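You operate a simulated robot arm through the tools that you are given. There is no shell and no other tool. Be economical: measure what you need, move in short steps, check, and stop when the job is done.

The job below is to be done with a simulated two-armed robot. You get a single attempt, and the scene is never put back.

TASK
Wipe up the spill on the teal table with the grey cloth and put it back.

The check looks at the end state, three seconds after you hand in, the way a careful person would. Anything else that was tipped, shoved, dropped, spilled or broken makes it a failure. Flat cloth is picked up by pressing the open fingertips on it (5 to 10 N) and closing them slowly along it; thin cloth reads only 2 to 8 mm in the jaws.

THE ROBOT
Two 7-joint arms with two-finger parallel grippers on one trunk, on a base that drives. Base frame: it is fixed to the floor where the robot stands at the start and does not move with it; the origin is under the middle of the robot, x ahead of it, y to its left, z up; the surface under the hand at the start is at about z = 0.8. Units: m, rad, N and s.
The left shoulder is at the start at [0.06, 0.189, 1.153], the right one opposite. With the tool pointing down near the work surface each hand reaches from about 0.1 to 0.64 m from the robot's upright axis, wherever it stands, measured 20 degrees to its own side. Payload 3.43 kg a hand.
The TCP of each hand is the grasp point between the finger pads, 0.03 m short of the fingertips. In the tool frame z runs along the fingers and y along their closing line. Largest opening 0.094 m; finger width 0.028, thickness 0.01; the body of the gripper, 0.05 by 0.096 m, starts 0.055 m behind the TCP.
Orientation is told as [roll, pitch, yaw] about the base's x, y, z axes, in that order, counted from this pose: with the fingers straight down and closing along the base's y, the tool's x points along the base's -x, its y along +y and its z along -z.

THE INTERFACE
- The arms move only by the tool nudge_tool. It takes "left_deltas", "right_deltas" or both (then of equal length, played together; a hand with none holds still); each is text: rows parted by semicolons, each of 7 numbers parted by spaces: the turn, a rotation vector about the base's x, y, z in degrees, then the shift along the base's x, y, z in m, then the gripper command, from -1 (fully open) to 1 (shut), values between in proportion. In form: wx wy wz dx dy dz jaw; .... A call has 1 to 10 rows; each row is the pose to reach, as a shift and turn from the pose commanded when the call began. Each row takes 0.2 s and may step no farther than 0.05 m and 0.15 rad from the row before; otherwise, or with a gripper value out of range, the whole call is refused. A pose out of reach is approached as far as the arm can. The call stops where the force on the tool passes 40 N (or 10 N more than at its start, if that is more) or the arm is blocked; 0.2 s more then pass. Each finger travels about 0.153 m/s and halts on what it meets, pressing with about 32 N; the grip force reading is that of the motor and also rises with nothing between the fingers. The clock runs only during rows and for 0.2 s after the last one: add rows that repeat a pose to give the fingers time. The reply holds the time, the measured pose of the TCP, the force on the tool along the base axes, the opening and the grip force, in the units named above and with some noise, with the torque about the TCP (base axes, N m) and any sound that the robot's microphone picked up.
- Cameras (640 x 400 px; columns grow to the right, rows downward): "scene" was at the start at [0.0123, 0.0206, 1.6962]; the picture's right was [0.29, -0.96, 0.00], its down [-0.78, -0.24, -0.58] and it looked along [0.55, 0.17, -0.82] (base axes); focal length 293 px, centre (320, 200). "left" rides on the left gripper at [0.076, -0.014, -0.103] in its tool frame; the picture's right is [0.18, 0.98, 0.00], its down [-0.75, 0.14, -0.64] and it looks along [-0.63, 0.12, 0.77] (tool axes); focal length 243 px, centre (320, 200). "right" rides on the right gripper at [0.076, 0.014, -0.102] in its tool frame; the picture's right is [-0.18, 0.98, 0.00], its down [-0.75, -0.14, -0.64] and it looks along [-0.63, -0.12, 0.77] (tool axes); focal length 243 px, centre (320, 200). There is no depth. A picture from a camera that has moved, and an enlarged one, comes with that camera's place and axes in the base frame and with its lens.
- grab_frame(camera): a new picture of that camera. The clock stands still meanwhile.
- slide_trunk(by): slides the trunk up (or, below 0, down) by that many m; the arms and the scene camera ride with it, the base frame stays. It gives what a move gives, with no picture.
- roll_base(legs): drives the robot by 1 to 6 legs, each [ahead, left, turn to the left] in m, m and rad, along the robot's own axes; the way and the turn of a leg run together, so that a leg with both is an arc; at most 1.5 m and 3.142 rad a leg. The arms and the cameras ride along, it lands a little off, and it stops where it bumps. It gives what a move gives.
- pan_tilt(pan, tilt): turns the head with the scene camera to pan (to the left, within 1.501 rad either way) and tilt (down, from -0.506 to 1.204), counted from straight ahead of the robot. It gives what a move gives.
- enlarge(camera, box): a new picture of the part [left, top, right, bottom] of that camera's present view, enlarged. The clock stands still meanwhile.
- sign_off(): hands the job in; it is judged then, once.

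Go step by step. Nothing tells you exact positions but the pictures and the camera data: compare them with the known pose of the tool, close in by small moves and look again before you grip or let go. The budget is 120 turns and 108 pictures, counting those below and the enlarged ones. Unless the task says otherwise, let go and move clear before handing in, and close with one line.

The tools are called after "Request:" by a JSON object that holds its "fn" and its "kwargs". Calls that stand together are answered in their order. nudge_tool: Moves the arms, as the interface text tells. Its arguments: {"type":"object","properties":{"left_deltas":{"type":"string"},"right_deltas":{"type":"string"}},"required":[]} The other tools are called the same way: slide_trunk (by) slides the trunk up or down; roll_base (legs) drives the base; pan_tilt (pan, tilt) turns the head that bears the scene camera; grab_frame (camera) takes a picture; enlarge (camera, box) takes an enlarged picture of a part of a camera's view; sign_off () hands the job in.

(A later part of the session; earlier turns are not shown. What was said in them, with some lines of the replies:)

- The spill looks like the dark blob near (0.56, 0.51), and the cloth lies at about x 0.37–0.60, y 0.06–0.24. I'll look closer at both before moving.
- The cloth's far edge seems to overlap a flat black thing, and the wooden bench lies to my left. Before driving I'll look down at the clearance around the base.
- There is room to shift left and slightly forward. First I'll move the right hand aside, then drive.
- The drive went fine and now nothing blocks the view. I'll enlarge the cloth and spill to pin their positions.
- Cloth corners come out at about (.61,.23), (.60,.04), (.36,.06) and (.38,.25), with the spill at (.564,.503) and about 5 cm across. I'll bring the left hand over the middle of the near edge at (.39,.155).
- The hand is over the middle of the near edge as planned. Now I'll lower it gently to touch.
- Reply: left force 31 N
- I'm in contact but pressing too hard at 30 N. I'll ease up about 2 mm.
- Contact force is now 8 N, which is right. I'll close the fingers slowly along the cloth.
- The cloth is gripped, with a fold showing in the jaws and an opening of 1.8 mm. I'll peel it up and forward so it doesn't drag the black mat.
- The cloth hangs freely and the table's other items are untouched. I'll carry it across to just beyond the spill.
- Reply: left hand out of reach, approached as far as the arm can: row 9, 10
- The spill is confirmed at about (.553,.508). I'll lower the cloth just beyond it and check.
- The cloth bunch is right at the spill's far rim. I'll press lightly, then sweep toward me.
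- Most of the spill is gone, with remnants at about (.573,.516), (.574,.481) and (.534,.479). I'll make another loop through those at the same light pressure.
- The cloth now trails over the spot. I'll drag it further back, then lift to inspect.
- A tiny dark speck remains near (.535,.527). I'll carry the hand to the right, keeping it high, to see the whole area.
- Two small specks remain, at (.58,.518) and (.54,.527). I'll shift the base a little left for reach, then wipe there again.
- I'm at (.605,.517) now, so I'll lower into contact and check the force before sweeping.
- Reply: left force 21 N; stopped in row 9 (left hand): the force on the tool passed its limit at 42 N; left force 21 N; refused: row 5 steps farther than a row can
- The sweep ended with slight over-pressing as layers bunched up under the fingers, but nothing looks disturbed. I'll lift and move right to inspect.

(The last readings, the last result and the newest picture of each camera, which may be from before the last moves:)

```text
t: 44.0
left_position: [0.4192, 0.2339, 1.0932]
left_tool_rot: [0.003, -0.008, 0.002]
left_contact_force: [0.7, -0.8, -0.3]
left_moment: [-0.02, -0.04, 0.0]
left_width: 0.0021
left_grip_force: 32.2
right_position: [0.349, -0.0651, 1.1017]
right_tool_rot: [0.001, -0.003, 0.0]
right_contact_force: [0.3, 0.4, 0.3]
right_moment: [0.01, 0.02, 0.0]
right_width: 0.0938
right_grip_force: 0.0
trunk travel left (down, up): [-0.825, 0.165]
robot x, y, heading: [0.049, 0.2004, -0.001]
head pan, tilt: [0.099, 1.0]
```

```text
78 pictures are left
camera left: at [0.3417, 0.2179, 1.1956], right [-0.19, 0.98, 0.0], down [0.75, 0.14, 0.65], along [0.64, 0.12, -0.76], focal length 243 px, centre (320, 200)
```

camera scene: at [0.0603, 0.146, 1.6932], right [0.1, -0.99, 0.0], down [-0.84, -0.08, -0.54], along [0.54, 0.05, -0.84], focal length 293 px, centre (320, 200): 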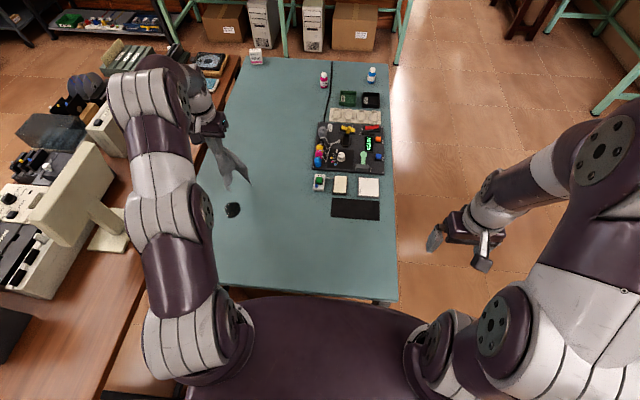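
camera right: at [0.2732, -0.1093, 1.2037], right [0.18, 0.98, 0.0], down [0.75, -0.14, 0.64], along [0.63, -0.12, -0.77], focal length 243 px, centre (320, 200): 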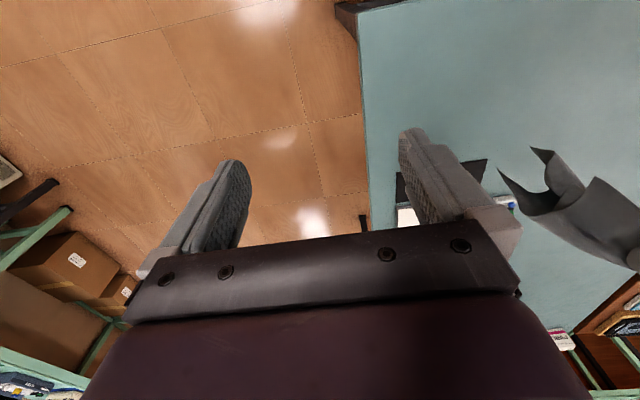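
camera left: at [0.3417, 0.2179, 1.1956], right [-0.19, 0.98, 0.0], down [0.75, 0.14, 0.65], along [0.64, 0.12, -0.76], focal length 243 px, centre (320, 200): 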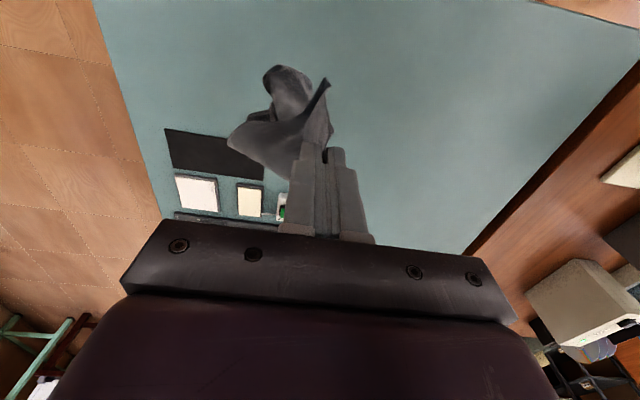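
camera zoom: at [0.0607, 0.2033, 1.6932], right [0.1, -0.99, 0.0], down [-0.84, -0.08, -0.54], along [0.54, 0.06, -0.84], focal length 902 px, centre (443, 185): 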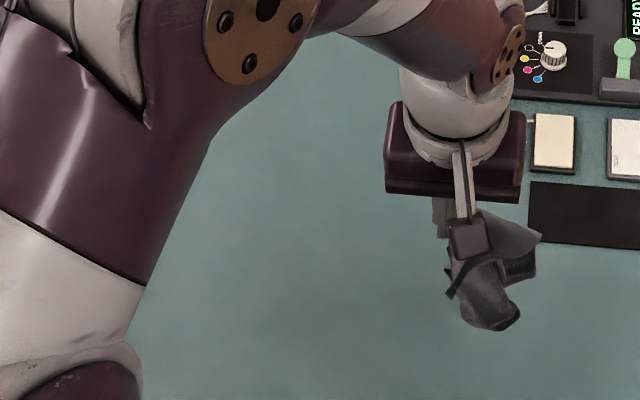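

The area looks clean in both views. I'll enlarge the left view once to be sure.

Request:
{"fn": "enlarge", "kwargs": {"camera": "left", "box": [340, 100, 580, 250]}}

Request:
{"fn": "enlarge", "kwargs": {"camera": "left", "box": [200, 40, 400, 200]}}

```text
2.67 times, centred on (460, 175) of left
camera zoom: at [0.3417, 0.2179, 1.1956], right [-0.19, 0.98, 0.0], down [0.75, 0.14, 0.65], along [0.64, 0.12, -0.76], focal length 647 px, centre (-53, 267)
```

zoom: 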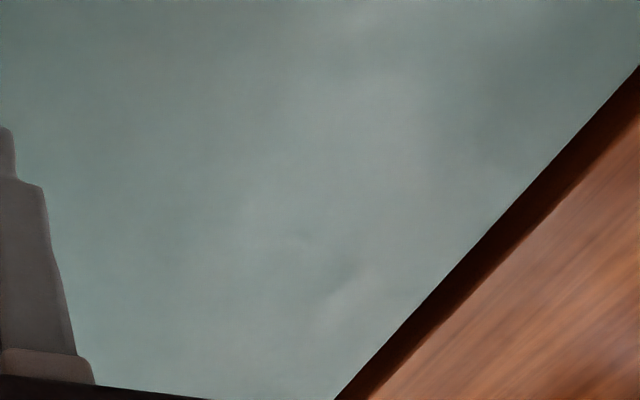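

```text
2.50 times, centred on (300, 120) of left
camera zoom: at [0.3417, 0.2179, 1.1956], right [-0.19, 0.98, 0.0], down [0.75, 0.14, 0.65], along [0.64, 0.12, -0.76], focal length 606 px, centre (370, 400)
```

zoom: 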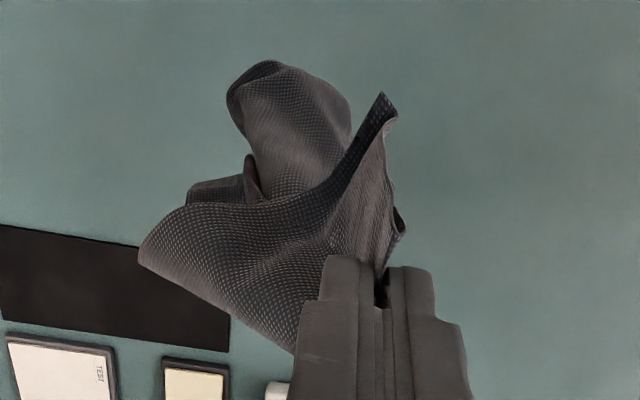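

The table is clean. To lay the cloth back I need more forward reach near y=.155, so I'll drive right first, then bring the hand out over the cloth's old far edge.

Request:
{"fn": "roll_base", "kwargs": {"legs": [[0, -0.13, 0]]}}

Request:
{"fn": "grab_frame", "kwargs": {"camera": "scene"}}

```text
t: 45.2
left_position: [0.4174, 0.106, 1.0925]
left_tool_rot: [0.001, -0.006, 0.001]
left_contact_force: [-0.5, -0.1, -0.2]
left_moment: [-0.02, 0.0, -0.01]
left_width: 0.0018
left_grip_force: 31.8
right_position: [0.3481, -0.1929, 1.1035]
right_tool_rot: [-0.003, 0.001, 0.0]
right_contact_force: [-0.4, 0.3, 0.5]
right_moment: [-0.02, 0.02, -0.02]
right_width: 0.094
right_grip_force: 0.0
trunk travel left (down, up): [-0.825, 0.165]
robot x, y, heading: [0.0497, 0.0673, -0.001]
head pan, tilt: [0.099, 1.0]
```

```text
75 pictures are left
camera scene: at [0.0611, 0.0776, 1.6932], right [0.1, -0.99, 0.0], down [-0.84, -0.09, -0.54], along [0.54, 0.05, -0.84], focal length 293 px, centre (320, 200)
```

scene: 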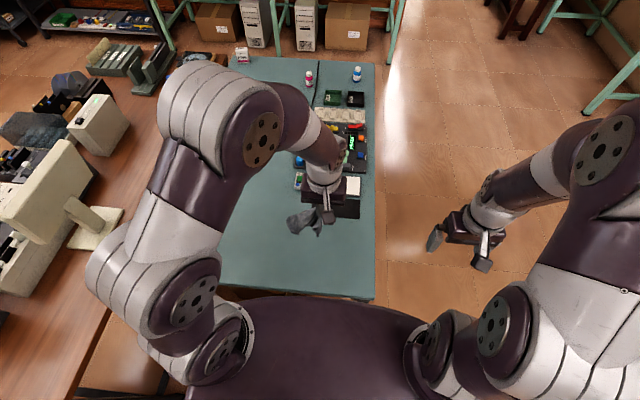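

The cloth hangs gathered, and I'll lay it in an arc from the far side back toward me. First, out over the old far edge.

Request:
{"fn": "nudge_tool", "kwargs": {"left_deltas": "0 0 0 0.04 0.015 0 1;0 0 0 0.08 0.03 0 1;0 0 0 0.12 0.045 0 1;0 0 0 0.155 0.05 -0.01 1;0 0 0 0.185 0.05 -0.02 1;0 0 0 0.185 0.05 -0.02 1;0 0 0 0.185 0.05 -0.02 1"}}

Request:
{"fn": "grab_frame", "kwargs": {"camera": "left"}}

Request:
{"fn": "enlarge", "kwargs": {"camera": "scene", "box": [230, 100, 400, 250]}}

Request:
{"fn": "grab_frame", "kwargs": {"camera": "right"}}

```text
t: 46.9
left_position: [0.6033, 0.1559, 1.0715]
left_tool_rot: [0.002, -0.008, 0.0]
left_contact_force: [-0.3, 0.4, 0.6]
left_moment: [0.02, 0.0, -0.03]
left_width: 0.0018
left_grip_force: 32.7
right_position: [0.3486, -0.1933, 1.1023]
right_tool_rot: [0.0, -0.001, 0.002]
right_contact_force: [0.5, -0.1, -0.3]
right_moment: [0.01, -0.01, 0.01]
right_width: 0.0938
right_grip_force: 0.1
trunk travel left (down, up): [-0.825, 0.165]
robot x, y, heading: [0.0478, 0.0689, -0.001]
head pan, tilt: [0.099, 1.0]
```

```text
74 pictures are left
camera left: at [0.5271, 0.1418, 1.1751], right [-0.18, 0.98, 0.0], down [0.75, 0.14, 0.65], along [0.64, 0.12, -0.76], focal length 243 px, centre (320, 200)
```

left: 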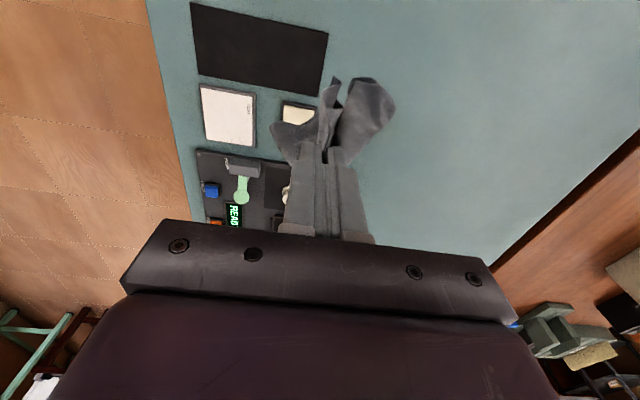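

```text
2.67 times, centred on (315, 175) of scene
camera zoom: at [0.0615, 0.0761, 1.6932], right [0.1, -0.99, 0.0], down [-0.84, -0.08, -0.54], along [0.54, 0.05, -0.84], focal length 781 px, centre (333, 267)
```

zoom: 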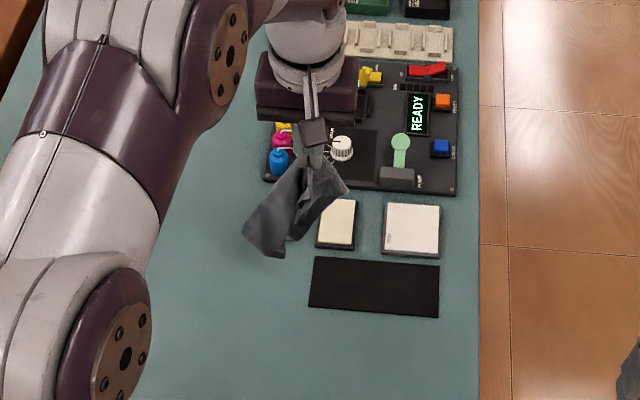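

```text
72 pictures are left
camera right: at [0.2733, -0.1796, 1.2038], right [0.18, 0.98, 0.0], down [0.75, -0.14, 0.64], along [0.63, -0.12, -0.77], focal length 243 px, centre (320, 200)
```

right: 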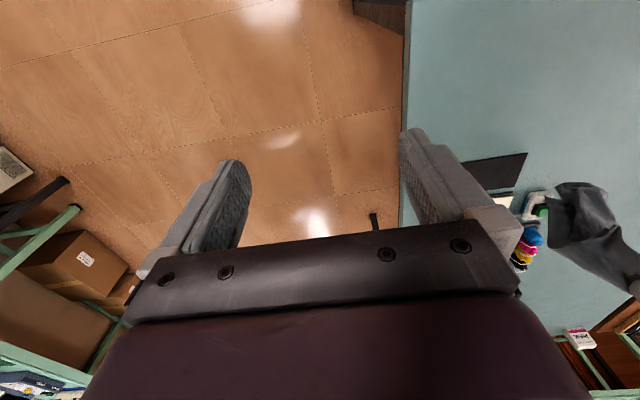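

The cloth hangs just short of the small button box, so I'll pull back 3 cm and then lower along an arc toward me.

Request:
{"fn": "nudge_tool", "kwargs": {"left_deltas": "0 0 0 -0.03 0 0 1;0 0 0 -0.03 0 -0.03 1;0 0 0 -0.04 0 -0.055 1;0 0 0 -0.06 0 -0.08 1;0 0 0 -0.085 0 -0.105 1;0 0 0 -0.11 0 -0.13 1;0 0 0 -0.135 0 -0.155 1;0 0 0 -0.16 0 -0.18 1;0 0 0 -0.185 0 -0.205 1;0 0 0 -0.205 0 -0.225 1"}}

Request:
{"fn": "enlarge", "kwargs": {"camera": "scene", "box": [230, 140, 400, 300]}}

Request:
{"fn": "grab_frame", "kwargs": {"camera": "left"}}

```text
t: 49.0
left_position: [0.3994, 0.1552, 0.8492]
left_tool_rot: [0.002, -0.008, -0.001]
left_contact_force: [-0.2, 0.5, -0.8]
left_moment: [-0.02, 0.02, -0.02]
left_width: 0.0021
left_grip_force: 31.7
right_position: [0.3479, -0.1938, 1.1026]
right_tool_rot: [0.0, 0.0, 0.001]
right_contact_force: [-0.7, -0.6, -0.7]
right_moment: [0.0, 0.01, 0.0]
right_width: 0.0937
right_grip_force: 0.1
trunk travel left (down, up): [-0.825, 0.165]
robot x, y, heading: [0.0502, 0.0702, 0.003]
head pan, tilt: [0.099, 1.0]
```

```text
2.50 times, centred on (315, 220) of scene
camera zoom: at [0.0608, 0.0759, 1.6932], right [0.1, -0.99, 0.0], down [-0.84, -0.08, -0.54], along [0.54, 0.05, -0.84], focal length 733 px, centre (332, 150)
```

zoom: 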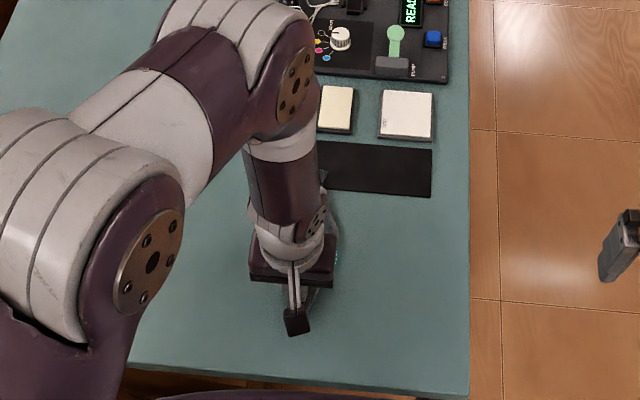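

```text
70 pictures are left
camera left: at [0.3219, 0.1409, 0.9516], right [-0.18, 0.98, 0.0], down [0.75, 0.14, 0.65], along [0.64, 0.12, -0.76], focal length 243 px, centre (320, 200)
```

left: 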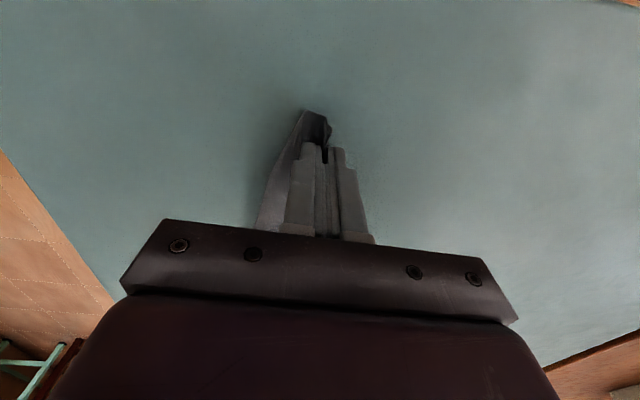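

The cloth trails flat behind the hand. I'll finish the drag, open, and rise to look.

Request:
{"fn": "nudge_tool", "kwargs": {"left_deltas": "0 0 0 -0.01 0 -0.007 1;0 0 0 -0.015 0 -0.012 1;0 0 0 -0.02 0 -0.013 1;0 0 0 -0.02 0 -0.013 0.7;0 0 0 -0.02 0 -0.01 0.4;0 0 0 -0.02 0 -0.01 0.4;0 0 0 -0.025 0 0.01 0.4;0 0 0 -0.03 0 0.05 0.4;0 0 0 -0.03 0 0.1 0.4;0 0 0 -0.03 0 0.14 0"}}

Request:
{"fn": "nudge_tool", "kwargs": {"left_deltas": "0 0 0 0 0.045 0.02 0;0 0 0 0 0.09 0.04 0;0 0 0 0 0.135 0.05 0;0 0 0 0 0.18 0.05 0;0 0 0 0 0.22 0.05 0"}}

Request:
{"fn": "enlarge", "kwargs": {"camera": "scene", "box": [230, 140, 400, 300]}}

Request:
{"fn": "grab_frame", "kwargs": {"camera": "left"}}

```text
t: 51.2
left_position: [0.3669, 0.1569, 0.9894]
left_tool_rot: [0.003, -0.007, -0.001]
left_contact_force: [0.0, -0.5, -0.4]
left_moment: [-0.01, 0.01, 0.01]
left_width: 0.0471
left_grip_force: 0.1
right_position: [0.3471, -0.1933, 1.1025]
right_tool_rot: [0.001, -0.001, 0.002]
right_contact_force: [0.0, 0.0, 0.0]
right_moment: [-0.01, -0.01, -0.01]
right_width: 0.0941
right_grip_force: 0.1
trunk travel left (down, up): [-0.825, 0.165]
robot x, y, heading: [0.0489, 0.0716, -0.003]
head pan, tilt: [0.099, 1.0]
```

```text
t: 52.5
left_position: [0.369, 0.377, 1.0383]
left_tool_rot: [0.001, -0.007, 0.002]
left_contact_force: [0.9, 1.1, 0.9]
left_moment: [0.02, -0.02, 0.01]
left_width: 0.0469
left_grip_force: 0.0
right_position: [0.3482, -0.1936, 1.1026]
right_tool_rot: [0.002, -0.001, 0.002]
right_contact_force: [0.4, 0.0, 0.3]
right_moment: [0.01, 0.04, -0.03]
right_width: 0.094
right_grip_force: 0.0
trunk travel left (down, up): [-0.825, 0.165]
robot x, y, heading: [0.0483, 0.0684, 0.001]
head pan, tilt: [0.099, 1.0]
```

```text
2.50 times, centred on (315, 220) of scene
camera zoom: at [0.0612, 0.0775, 1.6932], right [0.1, -0.99, 0.0], down [-0.84, -0.09, -0.54], along [0.54, 0.05, -0.84], focal length 733 px, centre (332, 150)
```

zoom: 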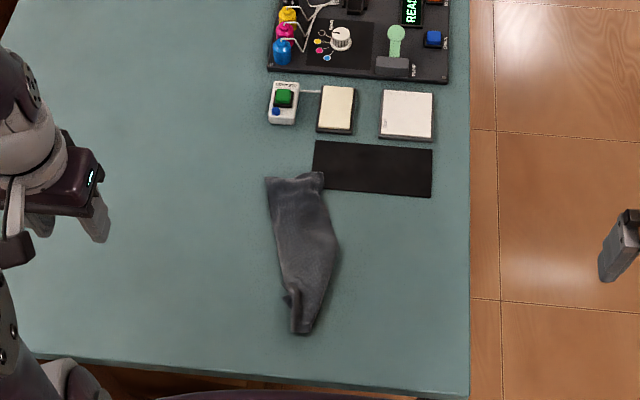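

```text
68 pictures are left
camera left: at [0.2924, 0.3611, 1.1393], right [-0.18, 0.98, 0.0], down [0.75, 0.14, 0.65], along [0.64, 0.12, -0.76], focal length 243 px, centre (320, 200)
```

left: 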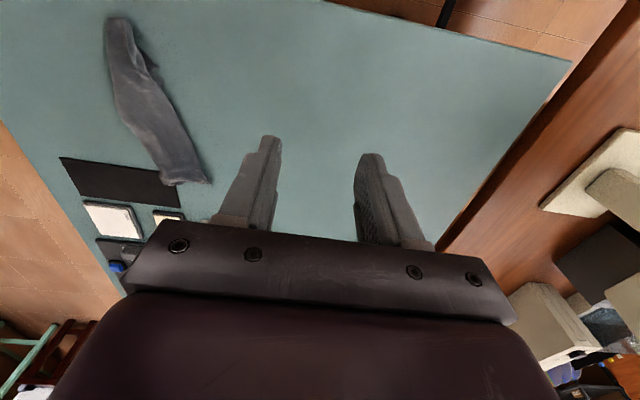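

The cloth is back at its spot (centre about (.48,.16)), but folded into a strip. Let me look closely at how it's folded, to spread it out.

Request:
{"fn": "enlarge", "kwargs": {"camera": "scene", "box": [290, 200, 350, 280]}}

Request:
{"fn": "enlarge", "kwargs": {"camera": "left", "box": [70, 0, 250, 210]}}

Request:
{"fn": "enlarge", "kwargs": {"camera": "right", "box": [400, 0, 640, 200]}}

```text
5.00 times, centred on (320, 240) of scene
camera zoom: at [0.0612, 0.0775, 1.6932], right [0.1, -0.99, 0.0], down [-0.84, -0.09, -0.54], along [0.54, 0.05, -0.84], focal length 1465 px, centre (320, 0)
```

zoom: 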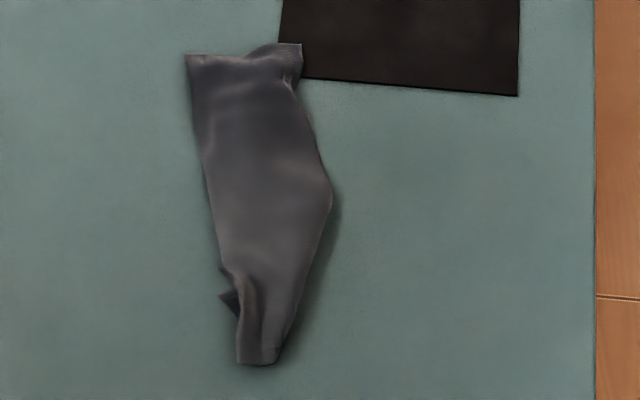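

```text
1.90 times, centred on (160, 105) of left
camera zoom: at [0.2924, 0.3611, 1.1393], right [-0.18, 0.98, 0.0], down [0.75, 0.14, 0.65], along [0.64, 0.12, -0.76], focal length 462 px, centre (625, 381)
```

zoom: 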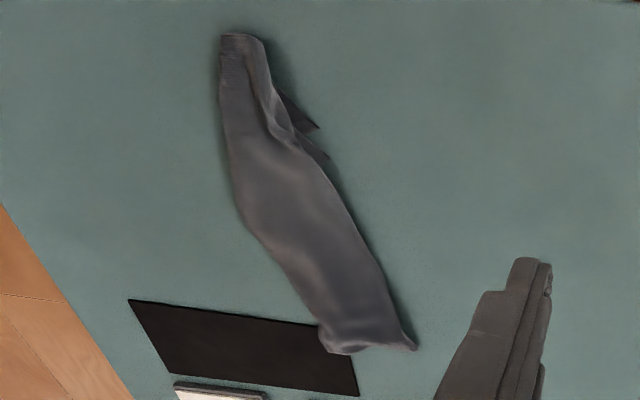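

```text
2.00 times, centred on (520, 100) of right
camera zoom: at [0.2731, -0.1786, 1.2041], right [0.18, 0.98, 0.0], down [0.75, -0.14, 0.64], along [0.63, -0.12, -0.77], focal length 485 px, centre (-80, 400)
```

zoom: 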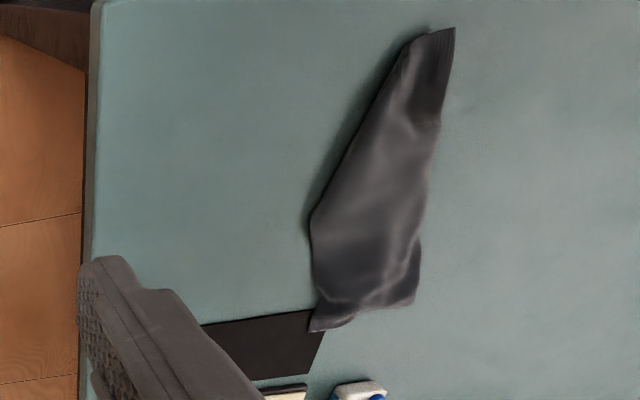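

The cloth is back within about 1–2 cm of its original centre, and the black mat's corner still reads (.57,-.014). One last look over the wiped area and the whole table.

Request:
{"fn": "nudge_tool", "kwargs": {"left_deltas": "0 0 0 -0.03 0 0.03 0;0 0 0 -0.06 0 0.06 0;0 0 0 -0.09 0 0.08 0"}}

Request:
{"fn": "grab_frame", "kwargs": {"camera": "scene"}}

Request:
{"fn": "enlarge", "kwargs": {"camera": "scene", "box": [170, 150, 350, 290]}}

Request:
{"fn": "enlarge", "kwargs": {"camera": "left", "box": [100, 0, 560, 240]}}

```text
t: 53.2
left_position: [0.2777, 0.3753, 1.117]
left_tool_rot: [0.003, -0.007, -0.001]
left_contact_force: [-0.9, -0.1, 0.3]
left_moment: [0.01, -0.03, 0.01]
left_width: 0.047
left_grip_force: 0.1
right_position: [0.3469, -0.1937, 1.1024]
right_tool_rot: [0.001, 0.0, 0.001]
right_contact_force: [-0.4, -1.1, 1.0]
right_moment: [0.02, -0.01, 0.0]
right_width: 0.0942
right_grip_force: 0.0
trunk travel left (down, up): [-0.825, 0.165]
robot x, y, heading: [0.0461, 0.0719, 0.003]
head pan, tilt: [0.099, 1.0]
```

```text
64 pictures are left
camera scene: at [0.0599, 0.0749, 1.6932], right [0.1, -0.99, 0.0], down [-0.84, -0.08, -0.54], along [0.54, 0.05, -0.84], focal length 293 px, centre (320, 200)
```

scene: 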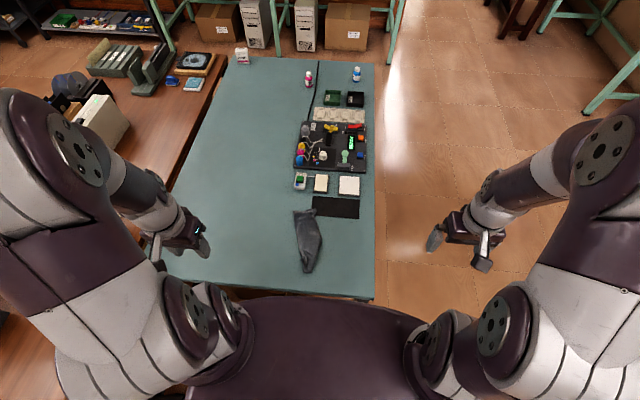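

```text
2.86 times, centred on (260, 220) of scene
camera zoom: at [0.0599, 0.0749, 1.6932], right [0.1, -0.99, 0.0], down [-0.84, -0.08, -0.54], along [0.54, 0.05, -0.84], focal length 837 px, centre (491, 143)
```

zoom: 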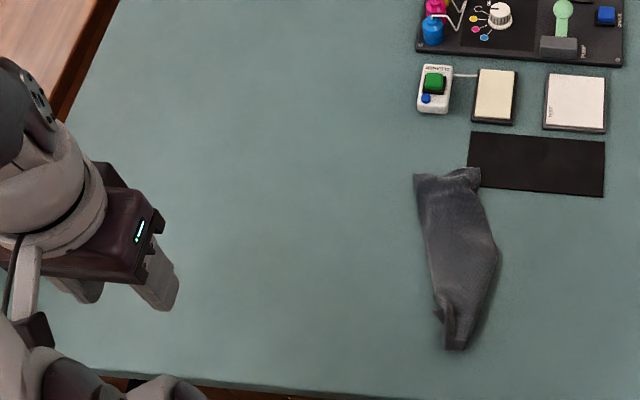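

```text
1.39 times, centred on (330, 120) of left
camera zoom: at [0.2016, 0.3604, 1.2197], right [-0.18, 0.98, 0.0], down [0.75, 0.14, 0.65], along [0.64, 0.12, -0.76], focal length 338 px, centre (306, 311)
```

zoom: 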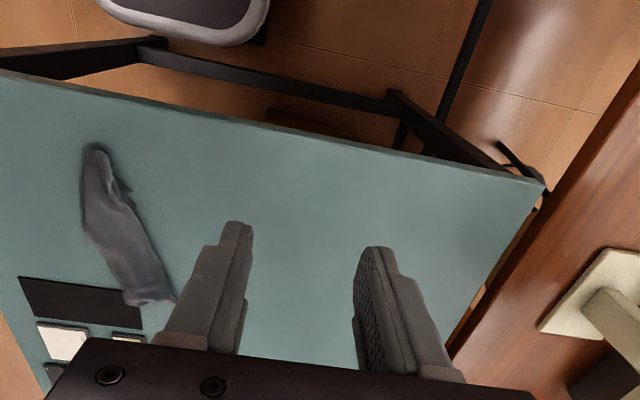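

The table is clean where the spill was, the cloth is back at its place, nothing else has moved, and both hands are clear. I'm handing in.

Request:
{"fn": "sign_off", "kwargs": {}}

```text
The job is handed in.
```

I wiped up the spill and put the grey cloth back within about 2 cm of where it was, but it's now folded into a narrow strip rather than lying flat as it did before.
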